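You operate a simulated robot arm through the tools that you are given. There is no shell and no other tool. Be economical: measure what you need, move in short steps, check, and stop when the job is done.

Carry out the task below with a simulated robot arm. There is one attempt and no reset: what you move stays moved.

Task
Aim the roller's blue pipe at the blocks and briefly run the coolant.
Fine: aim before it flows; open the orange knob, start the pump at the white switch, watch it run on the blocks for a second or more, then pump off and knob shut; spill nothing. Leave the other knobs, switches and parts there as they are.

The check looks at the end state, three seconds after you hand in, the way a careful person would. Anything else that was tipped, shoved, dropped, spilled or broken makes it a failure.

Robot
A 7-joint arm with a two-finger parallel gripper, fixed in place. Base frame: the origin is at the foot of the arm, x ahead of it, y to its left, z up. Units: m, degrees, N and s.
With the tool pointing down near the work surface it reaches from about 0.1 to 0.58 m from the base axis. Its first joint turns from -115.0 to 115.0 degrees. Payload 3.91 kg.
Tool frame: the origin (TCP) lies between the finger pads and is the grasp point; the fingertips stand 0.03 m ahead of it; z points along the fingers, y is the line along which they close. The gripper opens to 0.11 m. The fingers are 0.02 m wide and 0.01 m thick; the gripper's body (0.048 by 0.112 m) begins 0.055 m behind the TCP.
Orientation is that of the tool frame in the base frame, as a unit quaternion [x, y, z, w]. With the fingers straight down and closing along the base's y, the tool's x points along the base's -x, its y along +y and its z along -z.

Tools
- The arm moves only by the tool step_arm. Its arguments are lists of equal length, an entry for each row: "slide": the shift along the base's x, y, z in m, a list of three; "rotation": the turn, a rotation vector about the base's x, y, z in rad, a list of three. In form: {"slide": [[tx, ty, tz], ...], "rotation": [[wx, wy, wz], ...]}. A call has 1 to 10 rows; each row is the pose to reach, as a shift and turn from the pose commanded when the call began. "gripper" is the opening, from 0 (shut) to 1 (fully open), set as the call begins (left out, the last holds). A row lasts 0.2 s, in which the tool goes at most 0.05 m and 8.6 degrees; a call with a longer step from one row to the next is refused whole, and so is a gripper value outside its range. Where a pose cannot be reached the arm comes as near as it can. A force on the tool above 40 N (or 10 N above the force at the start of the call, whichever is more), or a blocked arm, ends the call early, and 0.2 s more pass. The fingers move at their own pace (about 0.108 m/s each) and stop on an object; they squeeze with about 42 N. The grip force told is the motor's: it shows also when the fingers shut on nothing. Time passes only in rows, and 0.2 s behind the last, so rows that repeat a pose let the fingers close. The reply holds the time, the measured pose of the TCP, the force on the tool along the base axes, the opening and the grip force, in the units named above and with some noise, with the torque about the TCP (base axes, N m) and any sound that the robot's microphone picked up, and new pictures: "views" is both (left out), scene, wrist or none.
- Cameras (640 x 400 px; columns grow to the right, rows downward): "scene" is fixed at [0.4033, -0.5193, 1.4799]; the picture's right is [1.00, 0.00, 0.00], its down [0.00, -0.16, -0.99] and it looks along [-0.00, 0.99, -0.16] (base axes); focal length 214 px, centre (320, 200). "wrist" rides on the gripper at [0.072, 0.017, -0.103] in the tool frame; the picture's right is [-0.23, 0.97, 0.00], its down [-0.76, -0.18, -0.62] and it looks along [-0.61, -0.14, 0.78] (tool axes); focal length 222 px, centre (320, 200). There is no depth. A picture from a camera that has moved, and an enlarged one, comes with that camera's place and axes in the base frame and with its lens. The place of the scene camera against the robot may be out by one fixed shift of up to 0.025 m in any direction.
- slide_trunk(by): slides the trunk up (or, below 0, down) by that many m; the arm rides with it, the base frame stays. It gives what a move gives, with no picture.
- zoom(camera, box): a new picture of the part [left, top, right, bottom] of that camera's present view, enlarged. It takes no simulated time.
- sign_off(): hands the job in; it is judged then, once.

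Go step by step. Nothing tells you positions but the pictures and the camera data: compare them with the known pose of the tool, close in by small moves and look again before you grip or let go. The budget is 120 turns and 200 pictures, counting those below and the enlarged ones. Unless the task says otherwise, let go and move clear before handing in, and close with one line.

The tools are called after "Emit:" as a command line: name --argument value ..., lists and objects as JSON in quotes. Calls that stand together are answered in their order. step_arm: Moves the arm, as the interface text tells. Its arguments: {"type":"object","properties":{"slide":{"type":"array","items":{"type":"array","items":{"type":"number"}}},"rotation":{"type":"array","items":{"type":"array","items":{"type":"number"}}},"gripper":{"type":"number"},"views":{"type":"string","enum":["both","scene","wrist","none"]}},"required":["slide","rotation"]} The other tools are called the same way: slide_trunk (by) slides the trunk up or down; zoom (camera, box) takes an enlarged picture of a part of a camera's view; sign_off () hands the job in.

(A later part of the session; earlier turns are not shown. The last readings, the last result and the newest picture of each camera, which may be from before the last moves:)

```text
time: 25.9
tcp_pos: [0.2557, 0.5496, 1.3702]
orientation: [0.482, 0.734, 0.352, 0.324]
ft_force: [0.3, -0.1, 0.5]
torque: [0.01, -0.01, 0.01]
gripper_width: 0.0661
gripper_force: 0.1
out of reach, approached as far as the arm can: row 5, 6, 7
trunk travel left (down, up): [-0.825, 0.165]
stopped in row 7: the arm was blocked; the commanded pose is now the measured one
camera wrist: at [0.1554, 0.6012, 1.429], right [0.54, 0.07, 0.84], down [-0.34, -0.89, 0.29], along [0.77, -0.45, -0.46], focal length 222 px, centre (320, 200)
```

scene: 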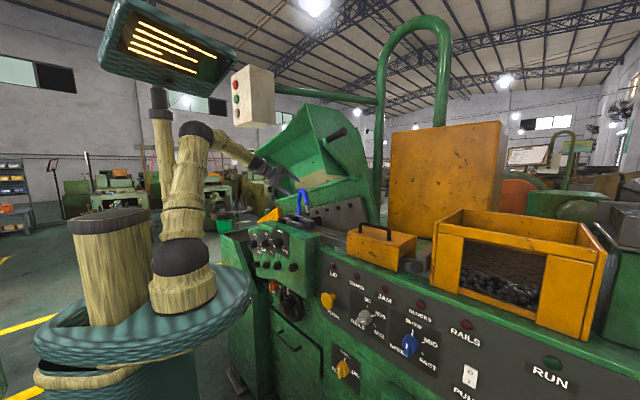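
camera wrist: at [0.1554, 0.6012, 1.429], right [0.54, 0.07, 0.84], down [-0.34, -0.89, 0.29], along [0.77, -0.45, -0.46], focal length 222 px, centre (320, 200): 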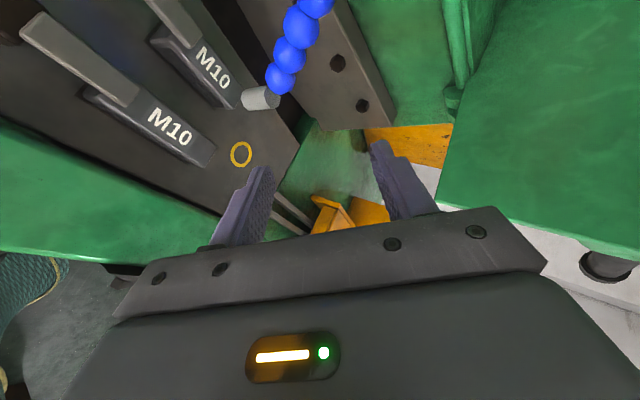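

Pipe released; the arm only met a joint limit. I'll yaw the tool back and look down at the nozzle and blocks.

Emit:
step_arm --slide '[[0.0, -0.02, 0.01], [0.0, -0.05, 0.02], [0.01, -0.08, 0.04], [0.015, -0.11, 0.05], [0.02, -0.14, 0.06], [0.02, -0.17, 0.07]]' --rotation '[[0, 0, 0.12], [0, 0, 0.25], [0, 0, 0.38], [0, 0, 0.5], [0, 0, 0.6], [0, 0, 0.7]]'

Emit:
zoom --camera "scene" --box '[250, 160, 350, 230]'

```text
time: 26.5
tcp_pos: [0.2623, 0.5259, 1.2956]
orientation: [0.361, 0.801, 0.313, 0.361]
ft_force: [1.2, 0.0, 0.1]
torque: [0.01, 0.0, -0.01]
gripper_width: 0.0661
gripper_force: 0.1
trunk travel left (down, up): [-0.825, 0.165]
stopped in row 2: the arm was blocked; the commanded pose is now the measured one
camera wrist: at [0.1512, 0.5693, 1.3392], right [0.45, 0.34, 0.82], down [-0.2, -0.86, 0.47], along [0.87, -0.38, -0.32], focal length 222 px, centre (320, 200)
```

scene: 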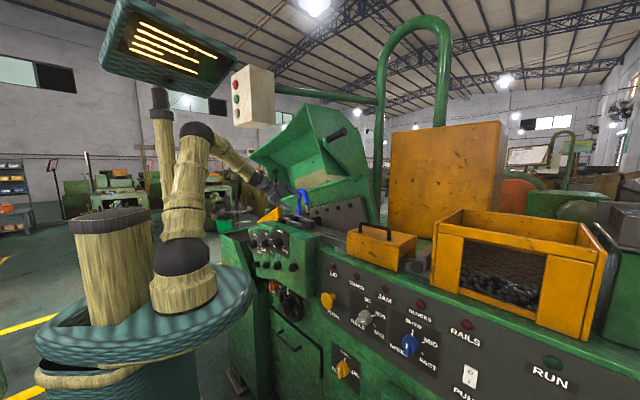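
wrist: 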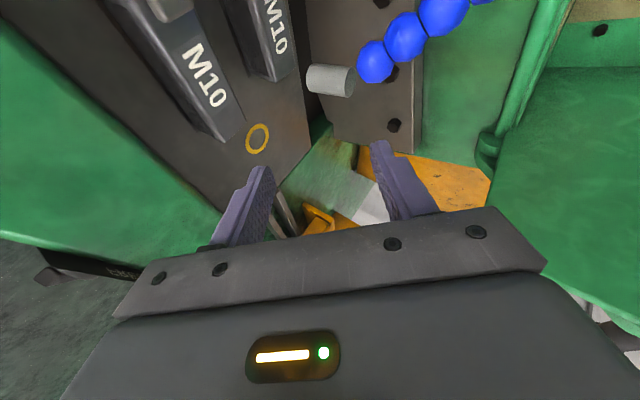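

```text
5.71 times, centred on (300, 195) of scene
camera zoom: at [0.4033, -0.5193, 1.4799], right [1.0, 0.0, 0.0], down [0.0, -0.16, -0.99], along [0.0, 0.99, -0.16], focal length 1226 px, centre (434, 229)
```

zoom: 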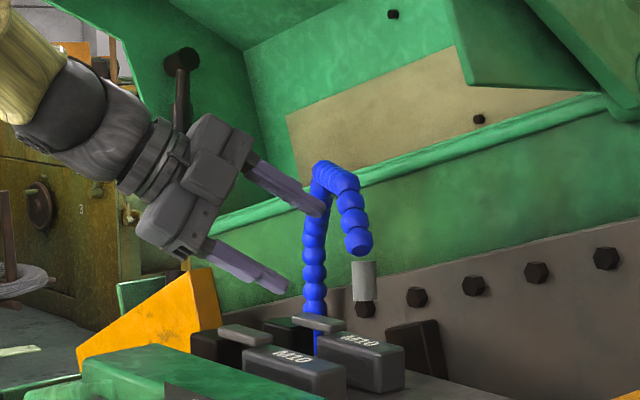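

The arm is near a joint limit and drooped, so I'll retreat upward in small steps without turning.

Emit:
step_arm --slide '[[-0.01, -0.005, 0.02], [-0.02, -0.01, 0.04], [-0.03, -0.03, 0.07]]' --rotation '[[0, 0, 0], [0, 0, 0], [0, 0, 0]]' --views "scene"

```text
time: 27.4
tcp_pos: [0.2447, 0.5075, 1.2916]
orientation: [0.333, 0.804, 0.252, 0.423]
ft_force: [0.2, 0.4, -0.2]
torque: [-0.01, -0.01, -0.05]
gripper_width: 0.0658
gripper_force: 0.0
trunk travel left (down, up): [-0.825, 0.165]
stopped in row 3: the arm was blocked; the commanded pose is now the measured one
```

scene: 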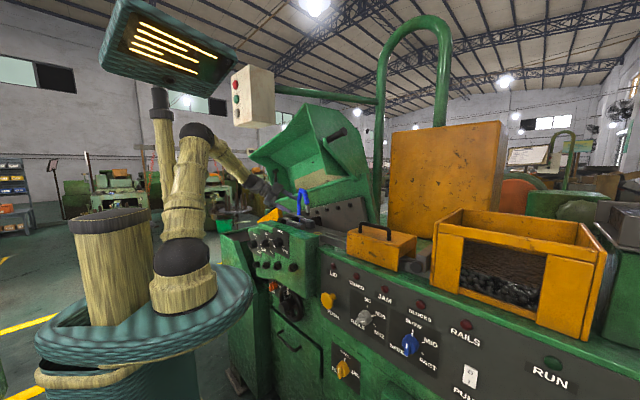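

I'll lift the whole arm with the trunk first, which moves it straight up and clear.

Emit:
slide_trunk --by 0.12

Emit:
step_arm --slide '[[0, 0, 0], [0, 0, 0], [0, 0, 0]]' --rotation '[[0.1, 0.015, -0.06], [0.2, 0.03, -0.12], [0.3, 0.045, -0.18]]'

```text
time: 28.9
tcp_pos: [0.2439, 0.5085, 1.4097]
orientation: [0.332, 0.805, 0.25, 0.424]
ft_force: [-0.1, -0.2, 0.9]
torque: [0.0, 0.01, 0.03]
gripper_width: 0.066
gripper_force: 0.0
trunk travel left (down, up): [-0.945, 0.045]
```

```text
time: 29.7
tcp_pos: [0.2815, 0.5374, 1.4432]
orientation: [0.481, 0.731, 0.32, 0.363]
ft_force: [0.7, 0.0, -0.4]
torque: [0.01, -0.01, 0.0]
gripper_width: 0.0663
gripper_force: 0.1
out of reach, approached as far as the arm can: row 2, 3
trunk travel left (down, up): [-0.945, 0.045]
camera wrist: at [0.1837, 0.5996, 1.4943], right [0.52, 0.11, 0.85], down [-0.4, -0.84, 0.36], along [0.76, -0.52, -0.39], focal length 222 px, centre (320, 200)
```

scene: 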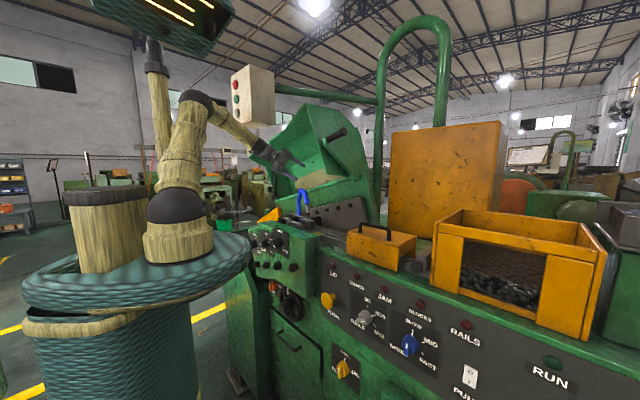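
wrist: 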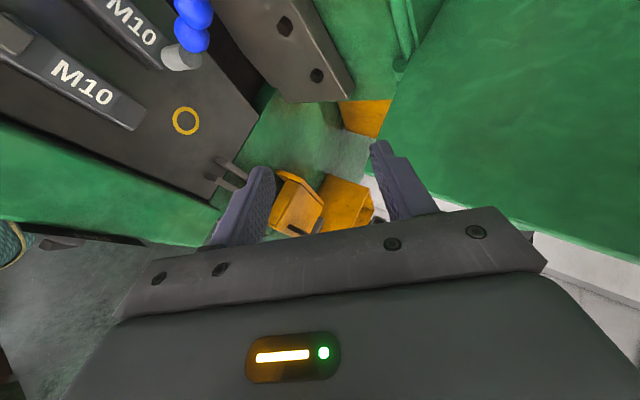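

Emit:
step_arm --slide '[[0.01, 0.015, 0.01], [0.02, 0.03, 0.02], [0.03, 0.04, 0.03], [0.04, 0.05, 0.04]]' --rotation '[[0, 0, 0.13], [0, 0, 0.27], [0, 0, 0.4], [0, 0, 0.54]]'

```text
time: 30.7
tcp_pos: [0.3113, 0.5934, 1.4735]
orientation: [0.253, 0.833, 0.411, 0.272]
ft_force: [1.1, -0.1, 0.4]
torque: [0.03, 0.01, 0.03]
gripper_width: 0.0661
gripper_force: 0.0
trunk travel left (down, up): [-0.945, 0.045]
camera wrist: at [0.1945, 0.5925, 1.5222], right [0.36, 0.37, 0.86], down [0.1, -0.93, 0.36], along [0.93, -0.04, -0.37], focal length 222 px, centre (320, 200)
```

scene: 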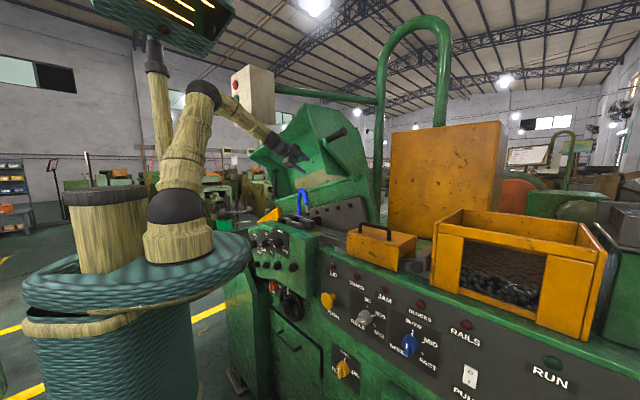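
wrist: 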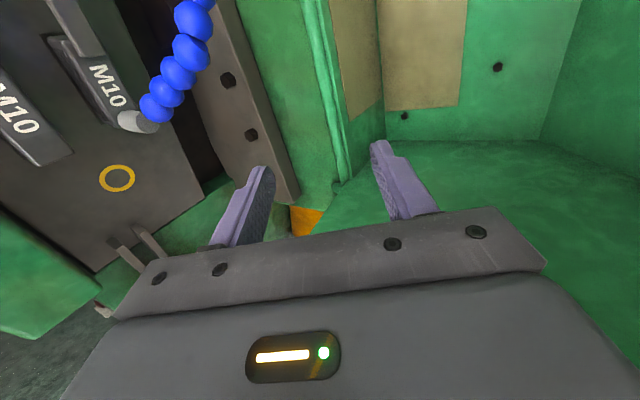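

Free again. Now I'll roll the tool back so the camera is on top and retreat a little.

Emit:
step_arm --slide '[[0, -0.01, 0.005], [0, -0.02, 0.01], [0, -0.03, 0.015], [0, -0.04, 0.02], [0, -0.05, 0.025], [0, -0.06, 0.03], [0, -0.07, 0.035], [0, -0.08, 0.04], [0, -0.09, 0.045], [0, -0.1, 0.05]]' --rotation '[[0.0978, 0.081, -0.0764], [0.1957, 0.1619, -0.1527], [0.2935, 0.2429, -0.2291], [0.3913, 0.3238, -0.3055], [0.4891, 0.4048, -0.3818], [0.587, 0.4857, -0.4582], [0.6848, 0.5667, -0.5346], [0.7826, 0.6476, -0.6109], [0.8805, 0.7286, -0.6873], [0.9783, 0.8096, -0.7637]]'

Emit:
zoom --camera "scene" --box '[250, 160, 350, 230]'

```text
time: 32.9
tcp_pos: [0.3668, 0.5157, 1.512]
orientation: [0.75, 0.444, 0.484, -0.078]
ft_force: [0.0, -0.5, -0.3]
torque: [0.02, -0.04, 0.0]
gripper_width: 0.0661
gripper_force: 0.1
out of reach, approached as far as the arm can: row 5, 6, 7, 8, 9, 10
trunk travel left (down, up): [-0.945, 0.045]
camera wrist: at [0.3212, 0.4918, 1.6276], right [0.69, -0.71, 0.12], down [-0.65, -0.69, -0.34], along [0.33, 0.15, -0.93], focal length 222 px, centre (320, 200)
```

scene: 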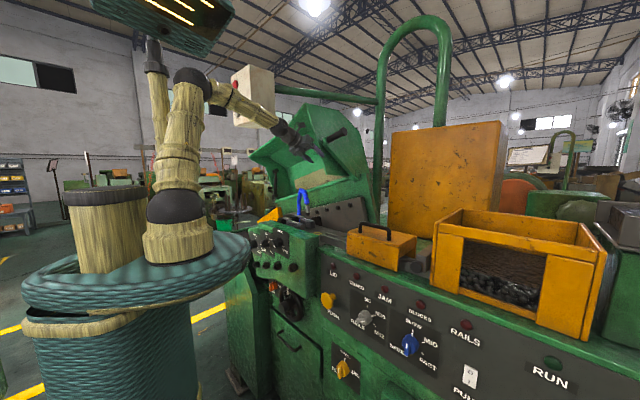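
wrist: 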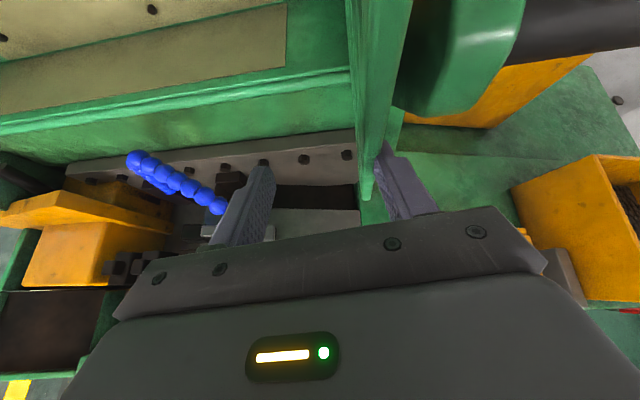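

```text
5.71 times, centred on (300, 195) of scene
camera zoom: at [0.4033, -0.5193, 1.4799], right [1.0, 0.0, 0.0], down [0.0, -0.16, -0.99], along [0.0, 0.99, -0.16], focal length 1226 px, centre (434, 229)
```

zoom: 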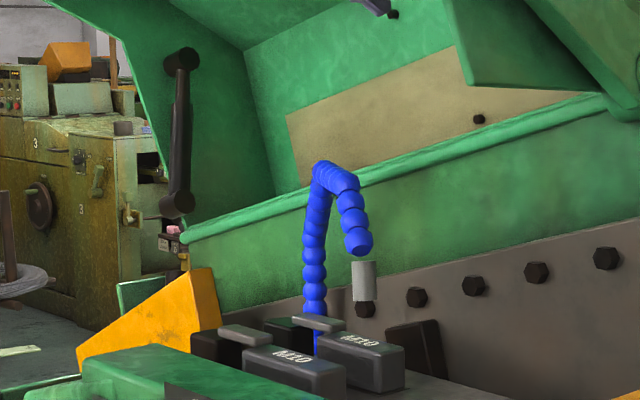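

Emit:
step_arm --slide '[[-0.01, -0.03, 0], [-0.02, -0.06, 0], [-0.03, -0.09, 0], [-0.03, -0.12, 0]]' --rotation '[[0, 0, 0.1], [0, 0, 0.2], [0, 0, 0.25], [0, 0, 0.3]]'

```text
time: 33.5
tcp_pos: [0.3622, 0.477, 1.4438]
orientation: [0.71, 0.537, 0.456, -0.014]
ft_force: [-0.3, -0.7, 0.4]
torque: [0.0, -0.02, -0.02]
gripper_width: 0.0662
gripper_force: 0.1
trunk travel left (down, up): [-0.945, 0.045]
stopped in row 2: the arm was blocked; the commanded pose is now the measured one
camera wrist: at [0.31, 0.4716, 1.5597], right [0.75, -0.58, 0.31], down [-0.54, -0.81, -0.23], along [0.38, 0.0, -0.92], focal length 222 px, centre (320, 200)
```

scene: 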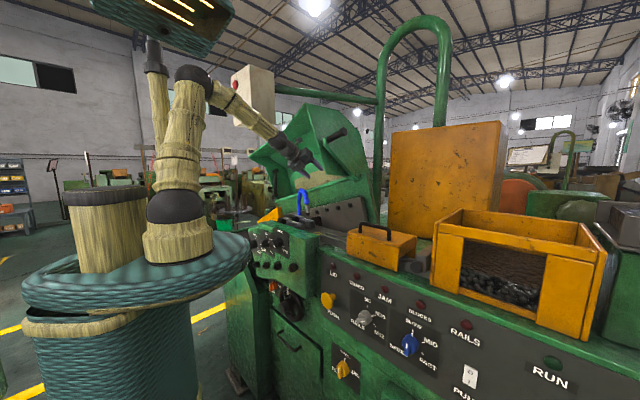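
wrist: 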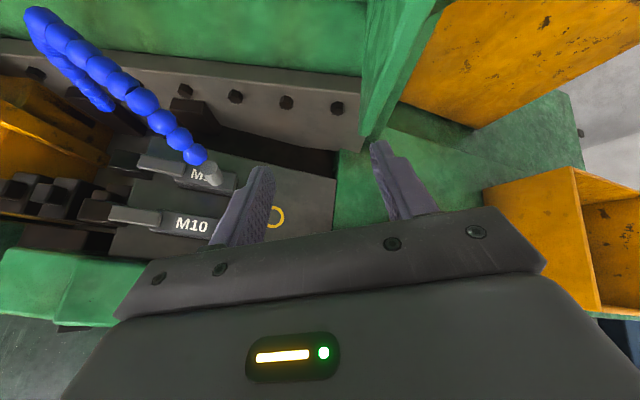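

Emit:
zoom --camera "wrist" --box '[120, 120, 300, 260]'

```text
2.86 times, centred on (210, 190) of wrist
camera zoom: at [0.31, 0.4716, 1.5597], right [0.75, -0.58, 0.31], down [-0.54, -0.81, -0.23], along [0.38, 0.0, -0.92], focal length 635 px, centre (634, 229)
```

zoom: 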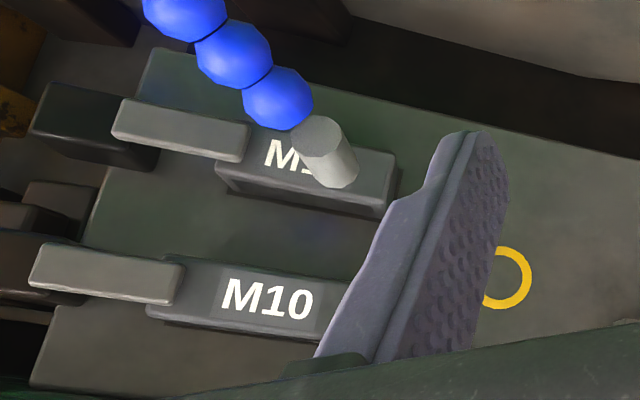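

The nozzle now points straight down onto the gap between the two M10 blocks, so the aim is good. Next I'll retract the arm in front of the machine, rolling the camera upright.

Emit:
step_arm --slide '[[-0.01, -0.03, 0.01], [-0.03, -0.06, 0.02], [-0.05, -0.09, 0.03], [-0.07, -0.12, 0.03], [-0.09, -0.15, 0.03], [-0.11, -0.17, 0.03]]' --rotation '[[0.063, 0.051, -0.058], [0.127, 0.102, -0.117], [0.19, 0.153, -0.175], [0.253, 0.204, -0.234], [0.316, 0.255, -0.292], [0.38, 0.306, -0.351]]'

```text
time: 34.9
tcp_pos: [0.2515, 0.3083, 1.4752]
orientation: [0.834, 0.306, 0.435, -0.147]
ft_force: [-0.7, -0.8, -0.4]
torque: [0.07, -0.03, -0.01]
gripper_width: 0.0663
gripper_force: 0.0
out of reach, approached as far as the arm can: row 1, 2, 3
trunk travel left (down, up): [-0.945, 0.045]
camera wrist: at [0.2286, 0.2695, 1.5928], right [0.53, -0.83, -0.16], down [-0.84, -0.48, -0.26], along [0.14, 0.28, -0.95], focal length 222 px, centre (320, 200)
```

scene: 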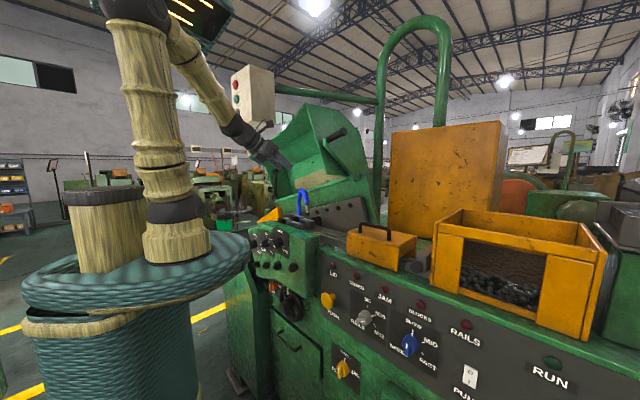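
wrist: 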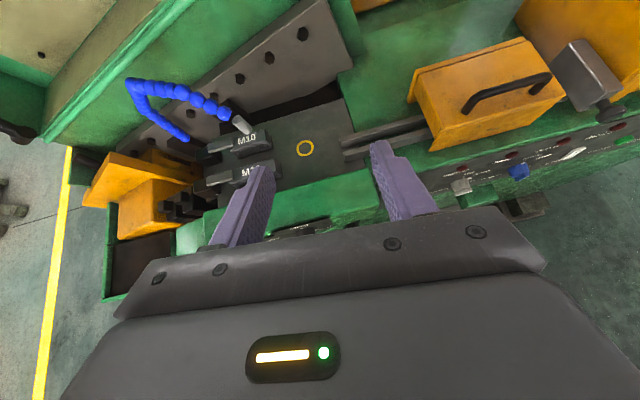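

Emit:
step_arm --slide '[[-0.02, -0.03, 0], [-0.04, -0.06, 0], [-0.06, -0.09, 0], [-0.08, -0.11, 0]]' --rotation '[[0.06, -0.1, 0.03], [0.12, -0.2, 0.06], [0.18, -0.25, 0.1], [0.22, -0.28, 0.13]]'

```text
time: 35.9
tcp_pos: [0.1465, 0.3138, 1.5186]
orientation: [0.731, 0.321, 0.561, -0.218]
ft_force: [-1.3, -0.1, 0.7]
torque: [0.05, -0.07, -0.12]
gripper_width: 0.0662
gripper_force: 0.0
out of reach, approached as far as the arm can: row 1, 2, 3, 4
trunk travel left (down, up): [-0.945, 0.045]
camera wrist: at [0.0995, 0.2481, 1.6163], right [0.66, -0.73, -0.18], down [-0.67, -0.47, -0.57], along [0.33, 0.49, -0.8], focal length 222 px, centre (320, 200)
```

scene: 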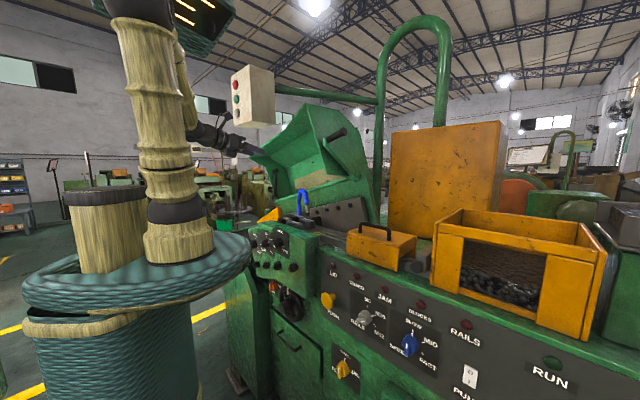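
wrist: 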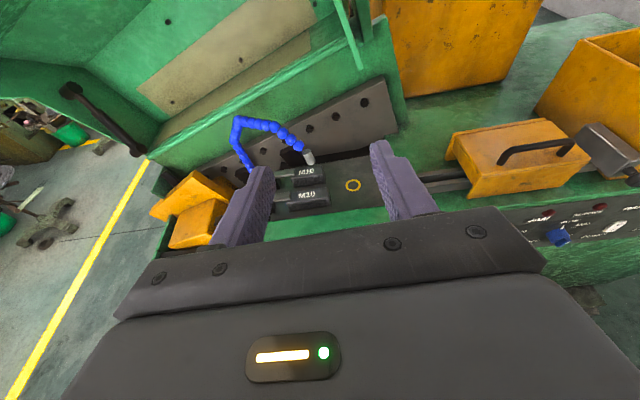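

The tool now points along the machine's inward normal in front of the panels. I'll lower the trunk to see the tap.

Emit:
slide_trunk --by -0.45

Emit:
step_arm --slide '[[0, 0, 0]]' --rotation '[[0, 0, 0]]'

```text
refused: -0.45 is not a number from -0.4 to 0.4
```

```text
time: 36.3
tcp_pos: [0.1422, 0.3134, 1.5188]
orientation: [0.73, 0.324, 0.561, -0.219]
ft_force: [0.6, -0.1, 0.1]
torque: [-0.03, 0.02, 0.03]
gripper_width: 0.0662
gripper_force: 0.1
trunk travel left (down, up): [-0.945, 0.045]
camera wrist: at [0.0959, 0.2485, 1.6164], right [0.66, -0.73, -0.18], down [-0.67, -0.48, -0.57], along [0.33, 0.5, -0.8], focal length 222 px, centre (320, 200)
```

scene: 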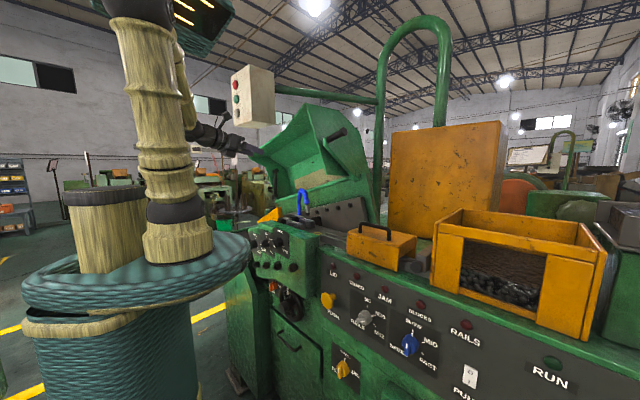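
wrist: 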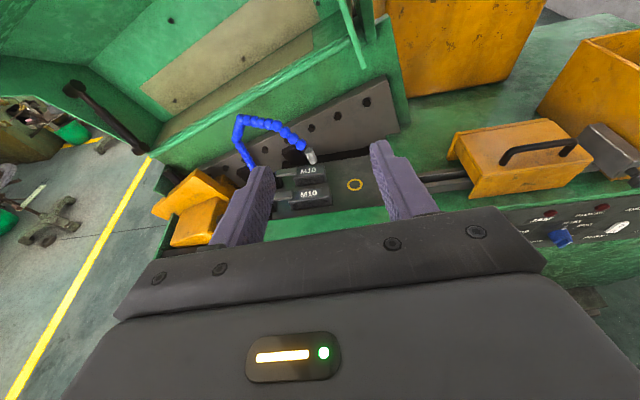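

Emit:
slide_trunk --by -0.4

Emit:
step_arm --slide '[[0, 0, 0]]' --rotation '[[0, 0, 0]]'

```text
time: 40.1
tcp_pos: [0.1416, 0.3148, 1.1172]
orientation: [0.73, 0.324, 0.561, -0.22]
ft_force: [0.4, 1.2, 0.2]
torque: [-0.02, 0.01, -0.03]
gripper_width: 0.0662
gripper_force: 0.1
trunk travel left (down, up): [-0.545, 0.445]
```

```text
time: 40.5
tcp_pos: [0.1423, 0.3147, 1.1196]
orientation: [0.73, 0.323, 0.561, -0.218]
ft_force: [0.6, 0.2, 0.3]
torque: [0.0, 0.02, -0.03]
gripper_width: 0.066
gripper_force: 0.2
trunk travel left (down, up): [-0.545, 0.445]
camera wrist: at [0.0956, 0.2489, 1.2164], right [0.66, -0.73, -0.18], down [-0.67, -0.48, -0.57], along [0.33, 0.5, -0.8], focal length 222 px, centre (320, 200)
```

scene: 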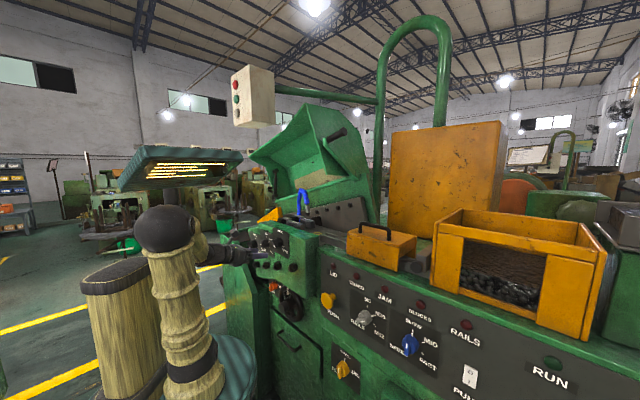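
wrist: 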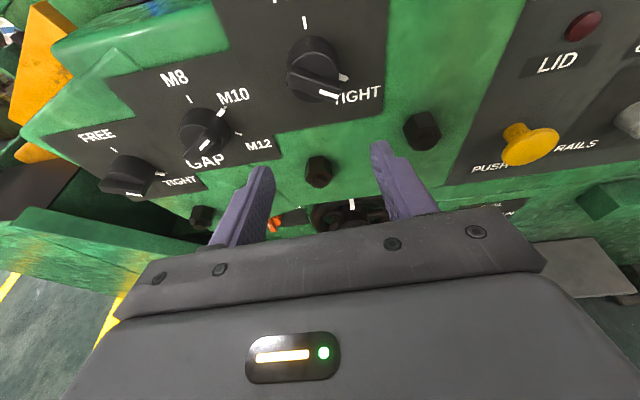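

The orange tap knob is at roughly (0.149, 0.495, 0.873), beneath the gap box next to the handwheel. I'll lower further, staying clear in front.

Emit:
slide_trunk --by -0.17

Emit:
step_arm --slide '[[-0.02, 0.018, 0], [-0.04, 0.036, 0]]' --rotation '[[0.04, -0.04, 0], [0.08, -0.08, 0]]'

```text
time: 42.4
tcp_pos: [0.1419, 0.3145, 0.9488]
orientation: [0.73, 0.324, 0.561, -0.219]
ft_force: [0.4, 0.2, 0.7]
torque: [0.03, 0.0, 0.04]
gripper_width: 0.0661
gripper_force: 0.1
trunk travel left (down, up): [-0.375, 0.615]
```

```text
time: 43.2
tcp_pos: [0.1482, 0.3414, 0.9494]
orientation: [0.717, 0.263, 0.613, -0.202]
ft_force: [0.1, 0.8, -0.4]
torque: [-0.01, 0.0, -0.01]
gripper_width: 0.0659
gripper_force: 0.0
trunk travel left (down, up): [-0.375, 0.615]
stopped in row 2: the arm was blocked; the commanded pose is now the measured one
camera wrist: at [0.086, 0.2742, 1.0372], right [0.58, -0.79, -0.19], down [-0.68, -0.34, -0.65], along [0.45, 0.51, -0.73], focal length 222 px, centre (320, 200)
```

scene: 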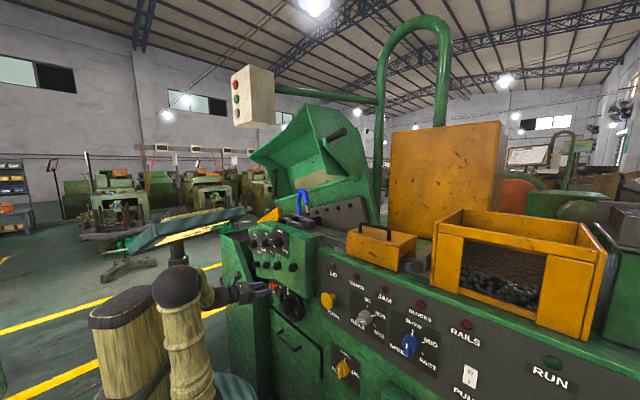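
wrist: 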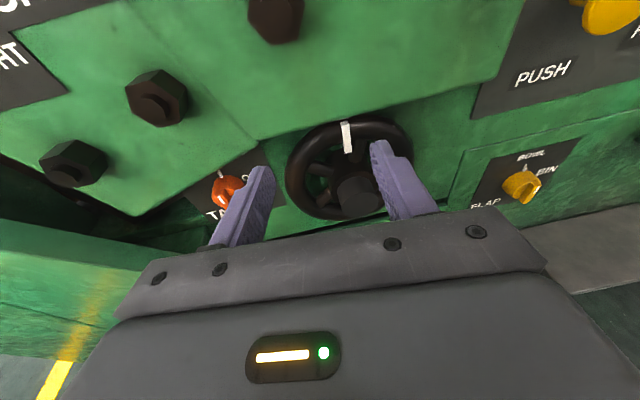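

Emit:
zoom --camera "wrist" --box '[160, 130, 300, 230]'

Emit:
zoom --camera "scene" --box '[225, 260, 325, 330]'

```text
4.00 times, centred on (230, 180) of wrist
camera zoom: at [0.086, 0.2742, 1.0372], right [0.58, -0.79, -0.19], down [-0.68, -0.34, -0.65], along [0.45, 0.51, -0.73], focal length 888 px, centre (680, 280)
```

zoom: 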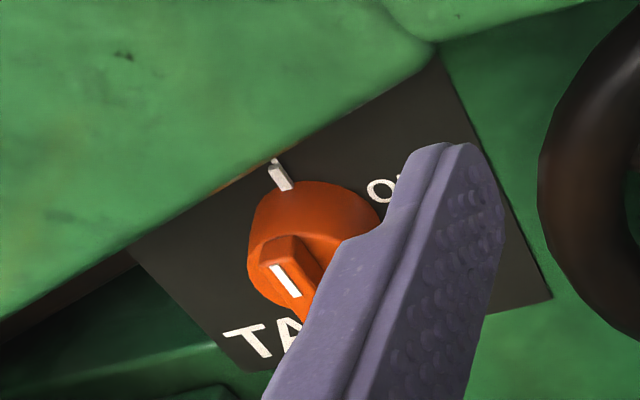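

```text
5.71 times, centred on (275, 295) of scene
camera zoom: at [0.4033, -0.5193, 1.4799], right [1.0, 0.0, 0.0], down [0.0, -0.16, -0.99], along [0.0, 0.99, -0.16], focal length 1226 px, centre (577, -343)
```

zoom: 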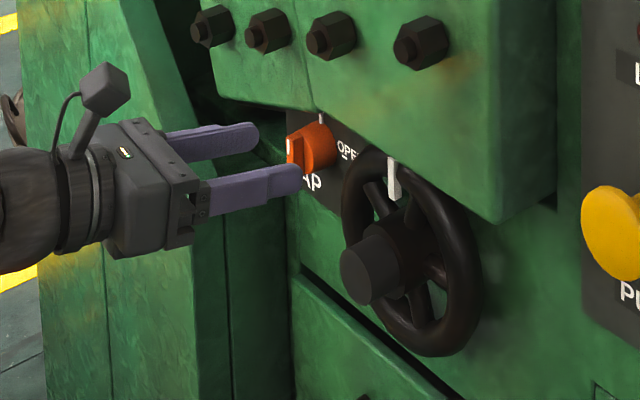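

The TAP knob's bar points up (shut) and OPEN is to the right, so it turns clockwise. I'll line up horizontally in front of it, along the panel normal.

Emit:
step_arm --slide '[[-0.018, 0.01, -0.019], [-0.036, 0.025, -0.038], [-0.054, 0.042, -0.057], [-0.071, 0.06, -0.076]]' --rotation '[[0.031, -0.027, 0.044], [0.062, -0.055, 0.088], [0.093, -0.082, 0.131], [0.124, -0.11, 0.175]]'

```text
time: 44.2
tcp_pos: [0.0721, 0.4016, 0.8731]
orientation: [0.642, 0.3, 0.645, -0.287]
ft_force: [-0.2, -1.2, 0.4]
torque: [-0.01, 0.01, -0.02]
gripper_width: 0.0661
gripper_force: 0.1
trunk travel left (down, up): [-0.375, 0.615]
camera wrist: at [0.0166, 0.3133, 0.9453], right [0.74, -0.64, -0.21], down [-0.53, -0.37, -0.76], along [0.41, 0.67, -0.61], focal length 222 px, centre (320, 200)
```

scene: 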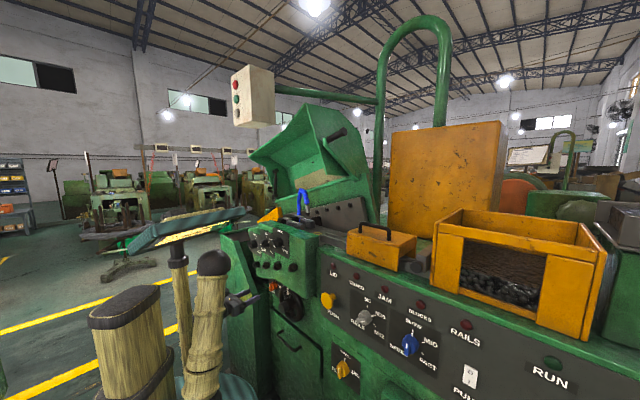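
wrist: 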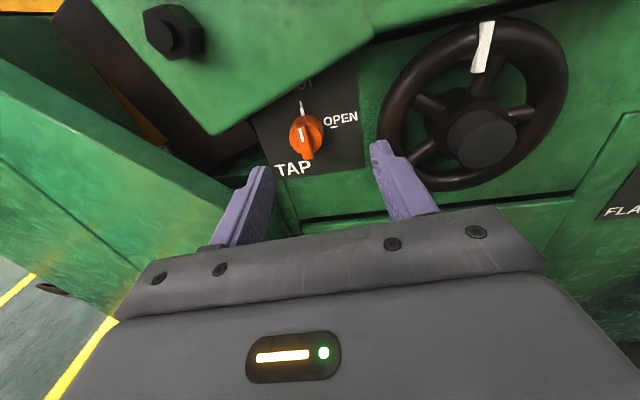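

Emit:
zoom --camera "wrist" --box '[250, 70, 390, 190]'

```text
3.33 times, centred on (320, 130) of wrist
camera zoom: at [0.0166, 0.3133, 0.9453], right [0.74, -0.64, -0.21], down [-0.53, -0.37, -0.76], along [0.41, 0.67, -0.61], focal length 740 px, centre (320, 433)
```

zoom: 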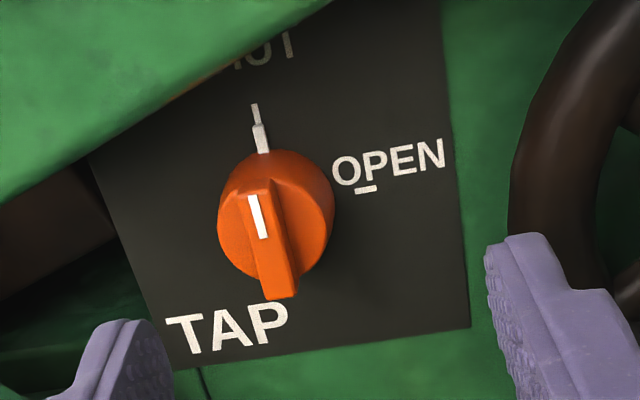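

SHUT is at the top, OPEN 90° clockwise. Combined views put the bar's face near (0.147, 0.53, 0.842); I'll approach part way and re-check.

Emit:
step_arm --slide '[[0.0, 0.025, -0.016], [0.012, 0.045, -0.03]]' --rotation '[[0, 0, 0], [0, 0, 0]]' --gripper 0.4

Emit:
zoom --camera "scene" --box '[225, 260, 325, 330]'

```text
time: 44.8
tcp_pos: [0.0872, 0.4463, 0.8435]
orientation: [0.642, 0.298, 0.646, -0.285]
ft_force: [1.3, -0.1, -0.7]
torque: [0.01, -0.05, -0.02]
gripper_width: 0.0439
gripper_force: 0.1
trunk travel left (down, up): [-0.375, 0.615]
camera wrist: at [0.0307, 0.3588, 0.9158], right [0.74, -0.65, -0.21], down [-0.54, -0.36, -0.76], along [0.42, 0.67, -0.61], focal length 222 px, centre (320, 200)
```

scene: 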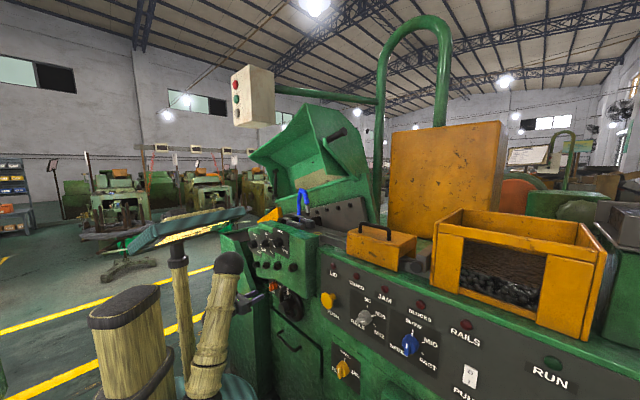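
wrist: 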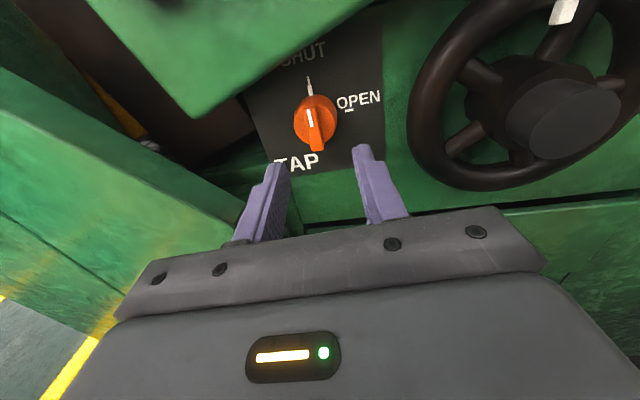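

```text
5.71 times, centred on (275, 295) of scene
camera zoom: at [0.4033, -0.5193, 1.4799], right [1.0, 0.0, 0.0], down [0.0, -0.16, -0.99], along [0.0, 0.99, -0.16], focal length 1226 px, centre (577, -343)
```

zoom: 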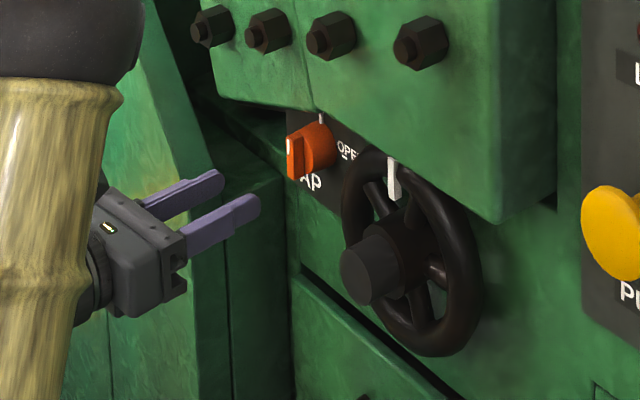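

Emit:
step_arm --slide '[[0.014, 0.02, 0.001], [0.029, 0.04, 0.002]]' --rotation '[[0, 0, 0], [0, 0, 0]]' --views "wrist"

Emit:
zoom --camera "wrist" --box '[250, 90, 410, 210]'

Emit:
zoom --camera "scene" --box '[235, 265, 305, 315]'

```text
time: 45.4
tcp_pos: [0.1158, 0.4872, 0.8451]
orientation: [0.642, 0.3, 0.645, -0.285]
ft_force: [0.6, -0.2, 0.1]
torque: [0.04, -0.02, 0.0]
gripper_width: 0.044
gripper_force: 0.0
trunk travel left (down, up): [-0.375, 0.615]
camera wrist: at [0.0598, 0.3997, 0.9171], right [0.73, -0.65, -0.21], down [-0.54, -0.36, -0.76], along [0.42, 0.67, -0.61], focal length 222 px, centre (320, 200)
```

wrist: 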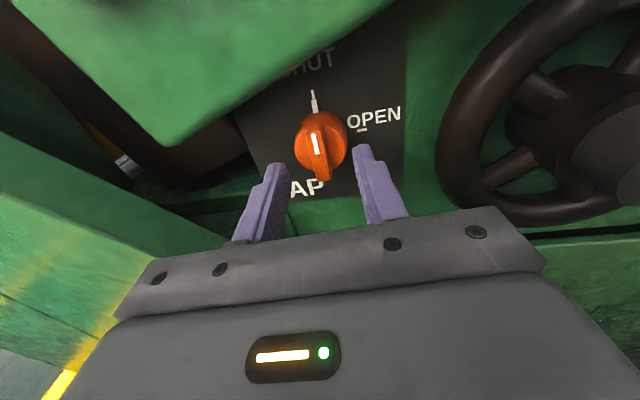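

```text
3.33 times, centred on (330, 150) of wrist
camera zoom: at [0.0598, 0.3997, 0.9171], right [0.73, -0.65, -0.21], down [-0.54, -0.36, -0.76], along [0.42, 0.67, -0.61], focal length 740 px, centre (287, 367)
```

zoom: 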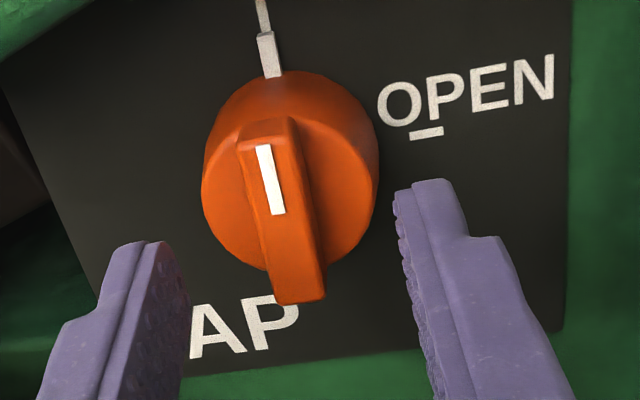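

```text
8.00 times, centred on (270, 290) of scene
camera zoom: at [0.4033, -0.5193, 1.4799], right [1.0, 0.0, 0.0], down [0.0, -0.16, -0.99], along [0.0, 0.99, -0.16], focal length 1716 px, centre (720, -520)
```

zoom: 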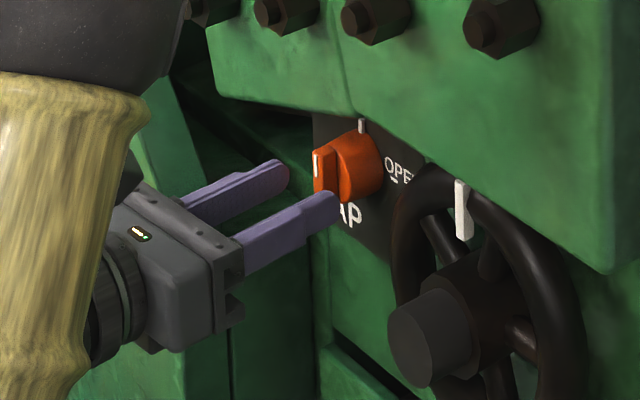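

Emit:
step_arm --slide '[[0.0075, 0.0085, 0], [0.0145, 0.0165, 0]]' --rotation '[[0, 0, 0], [0, 0, 0]]' --views "wrist"

Emit:
zoom --camera "wrist" --box '[250, 110, 410, 230]'

```text
time: 46.0
tcp_pos: [0.1301, 0.5048, 0.8457]
orientation: [0.642, 0.299, 0.646, -0.285]
ft_force: [0.0, 0.4, -0.7]
torque: [0.01, -0.03, 0.03]
gripper_width: 0.0439
gripper_force: 0.1
trunk travel left (down, up): [-0.375, 0.615]
camera wrist: at [0.0739, 0.416, 0.9173], right [0.74, -0.64, -0.21], down [-0.54, -0.36, -0.76], along [0.42, 0.67, -0.61], focal length 222 px, centre (320, 200)
```

wrist: 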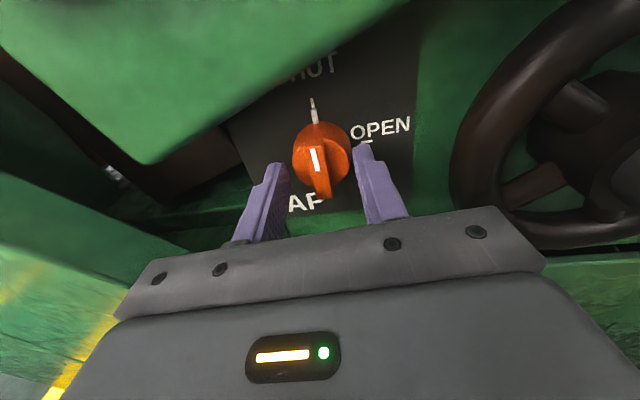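

```text
3.33 times, centred on (330, 170) of wrist
camera zoom: at [0.0739, 0.416, 0.9173], right [0.74, -0.64, -0.21], down [-0.54, -0.36, -0.76], along [0.42, 0.67, -0.61], focal length 740 px, centre (287, 300)
```

zoom: 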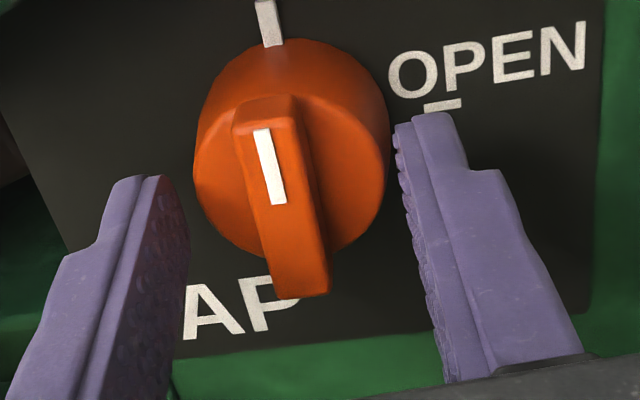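

Emit:
step_arm --slide '[[0.0033, 0.0038, 0]]' --rotation '[[0, 0, 0]]' --views "none"

Emit:
step_arm --slide '[[0, 0, 0], [0, 0, 0]]' --rotation '[[0, 0, 0], [0, 0, 0]]' --gripper 0.05 --views "wrist"

Emit:
zoom --camera "wrist" --box '[250, 110, 410, 230]'

```text
time: 46.4
tcp_pos: [0.1335, 0.5067, 0.8452]
orientation: [0.642, 0.299, 0.645, -0.285]
ft_force: [0.3, -0.2, -0.4]
torque: [0.02, 0.03, 0.05]
gripper_width: 0.0441
gripper_force: 0.1
trunk travel left (down, up): [-0.375, 0.615]
```

```text
time: 47.0
tcp_pos: [0.1342, 0.5055, 0.8457]
orientation: [0.643, 0.298, 0.646, -0.284]
ft_force: [2.6, -3.5, -1.2]
torque: [-0.01, -0.03, -0.3]
gripper_width: 0.0391
gripper_force: 44.7
trunk travel left (down, up): [-0.375, 0.615]
camera wrist: at [0.0777, 0.4191, 0.9174], right [0.73, -0.65, -0.21], down [-0.54, -0.36, -0.76], along [0.42, 0.67, -0.61], focal length 222 px, centre (320, 200)
```

wrist: 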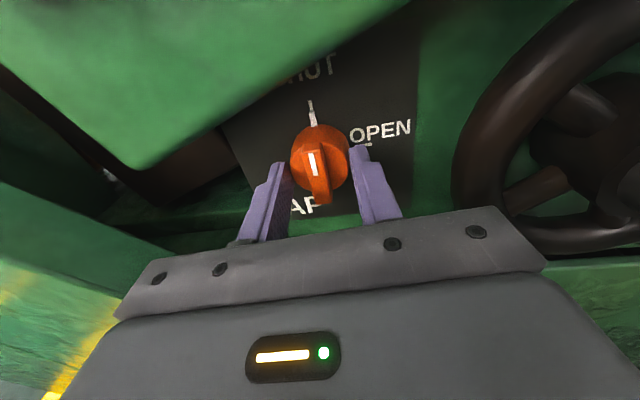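

```text
3.33 times, centred on (330, 170) of wrist
camera zoom: at [0.0777, 0.4191, 0.9174], right [0.73, -0.65, -0.21], down [-0.54, -0.36, -0.76], along [0.42, 0.67, -0.61], focal length 740 px, centre (287, 300)
```

zoom: 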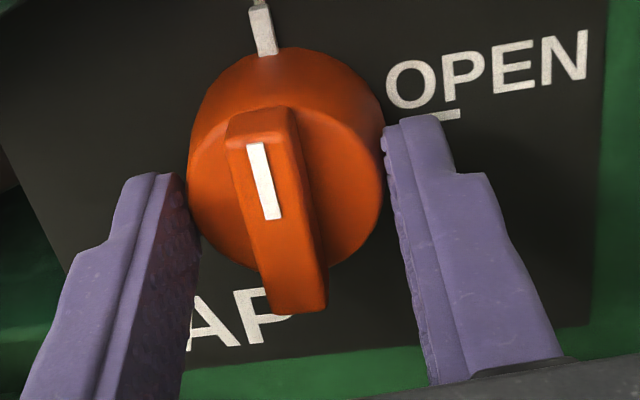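

The fingertips closed on the knob's round base (39 mm). I'd rather hold the bar, so I'll open, back off 7 mm and close again.

Emit:
step_arm --slide '[[0, 0, 0], [-0.0023, -0.0026, 0], [-0.0046, -0.0053, 0]]' --rotation '[[0, 0, 0], [0, 0, 0], [0, 0, 0]]' --gripper 0.4 --views "none"

Emit:
step_arm --slide '[[0, 0, 0], [0, 0, 0]]' --rotation '[[0, 0, 0], [0, 0, 0]]' --gripper 0.05 --views "wrist"

Emit:
zoom --camera "wrist" --box '[250, 110, 410, 230]'

```text
time: 47.8
tcp_pos: [0.1296, 0.501, 0.8441]
orientation: [0.642, 0.299, 0.646, -0.285]
ft_force: [-0.1, 0.0, 0.3]
torque: [-0.02, -0.01, -0.01]
gripper_width: 0.044
gripper_force: 0.1
trunk travel left (down, up): [-0.375, 0.615]
```

```text
time: 48.4
tcp_pos: [0.1328, 0.4973, 0.8456]
orientation: [0.644, 0.296, 0.646, -0.283]
ft_force: [6.2, -37.4, -7.7]
torque: [0.2, -0.22, -0.75]
gripper_width: 0.0292
gripper_force: 23.7
trunk travel left (down, up): [-0.375, 0.615]
camera wrist: at [0.0746, 0.4107, 0.9171], right [0.73, -0.65, -0.21], down [-0.54, -0.36, -0.76], along [0.42, 0.67, -0.61], focal length 222 px, centre (320, 200)
```

wrist: 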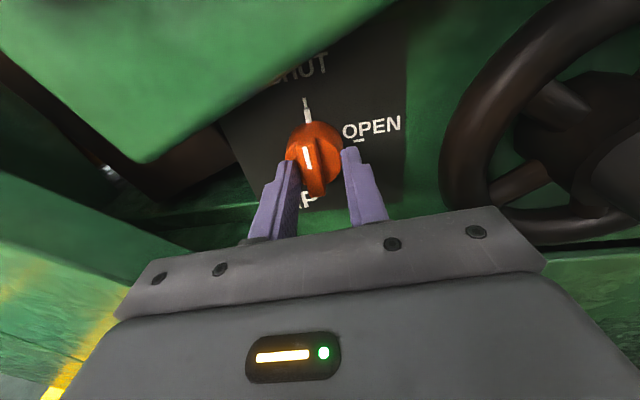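

```text
3.33 times, centred on (330, 170) of wrist
camera zoom: at [0.0746, 0.4107, 0.9171], right [0.73, -0.65, -0.21], down [-0.54, -0.36, -0.76], along [0.42, 0.67, -0.61], focal length 740 px, centre (287, 300)
```

zoom: 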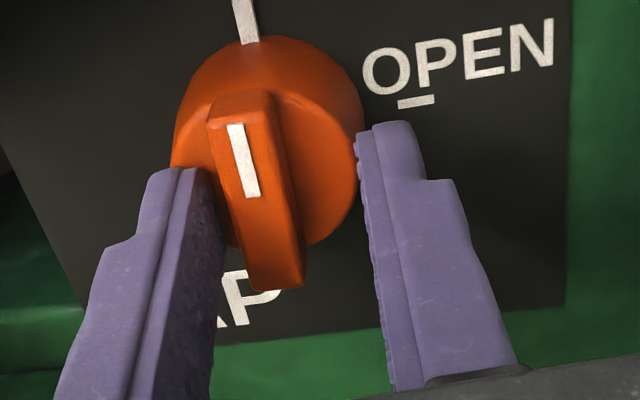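

Emit:
step_arm --slide '[[0, 0, 0], [-0.002, -0.002, 0], [-0.005, -0.004, 0]]' --rotation '[[0, 0, 0], [0, 0, 0], [0, 0, 0]]' --gripper 0.4 --views "wrist"

Emit:
zoom --camera "wrist" --box '[250, 110, 410, 230]'

```text
time: 49.2
tcp_pos: [0.1232, 0.4974, 0.8453]
orientation: [0.643, 0.298, 0.646, -0.285]
ft_force: [-0.3, -0.3, -0.7]
torque: [0.02, -0.01, -0.01]
gripper_width: 0.0438
gripper_force: 0.0
trunk travel left (down, up): [-0.375, 0.615]
camera wrist: at [0.0676, 0.4098, 0.9174], right [0.73, -0.65, -0.21], down [-0.54, -0.36, -0.76], along [0.42, 0.67, -0.61], focal length 222 px, centre (320, 200)
```

wrist: 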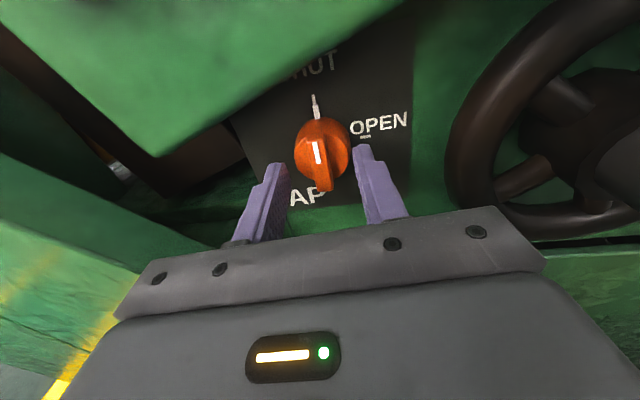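

```text
3.33 times, centred on (330, 170) of wrist
camera zoom: at [0.0676, 0.4098, 0.9174], right [0.73, -0.65, -0.21], down [-0.54, -0.36, -0.76], along [0.42, 0.67, -0.61], focal length 740 px, centre (287, 300)
```

zoom: 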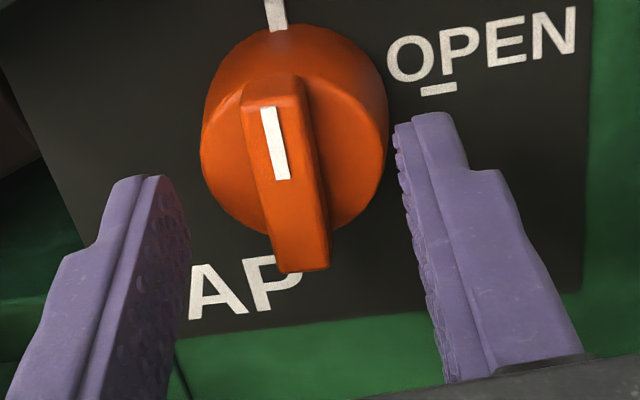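

Emit:
step_arm --slide '[[0.0022, 0.0026, 0]]' --rotation '[[0, 0, 0]]' --gripper 0.3 --views "none"

Emit:
step_arm --slide '[[0, 0, 0], [0, 0, 0]]' --rotation '[[0, 0, 0], [0, 0, 0]]' --gripper 0.05 --views "wrist"

Emit:
zoom --camera "wrist" --box '[250, 110, 410, 230]'

```text
time: 49.6
tcp_pos: [0.1267, 0.4991, 0.8447]
orientation: [0.642, 0.299, 0.645, -0.286]
ft_force: [0.4, -0.1, 0.2]
torque: [-0.01, 0.01, 0.0]
gripper_width: 0.0329
gripper_force: 0.0
trunk travel left (down, up): [-0.375, 0.615]
```

```text
time: 50.2
tcp_pos: [0.1264, 0.5004, 0.8456]
orientation: [0.643, 0.298, 0.646, -0.284]
ft_force: [1.1, -1.0, 0.8]
torque: [0.2, 0.2, -0.52]
gripper_width: 0.0122
gripper_force: 44.3
trunk travel left (down, up): [-0.375, 0.615]
camera wrist: at [0.0702, 0.4121, 0.9174], right [0.73, -0.65, -0.21], down [-0.54, -0.36, -0.76], along [0.42, 0.67, -0.61], focal length 222 px, centre (320, 200)
```

wrist: 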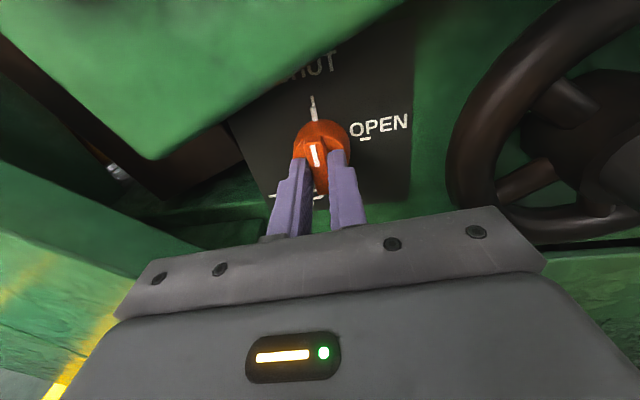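

```text
3.33 times, centred on (330, 170) of wrist
camera zoom: at [0.0702, 0.4121, 0.9174], right [0.73, -0.65, -0.21], down [-0.54, -0.36, -0.76], along [0.42, 0.67, -0.61], focal length 740 px, centre (287, 300)
```

zoom: 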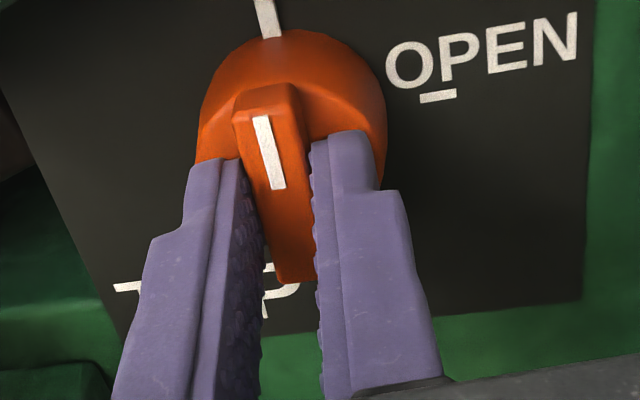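

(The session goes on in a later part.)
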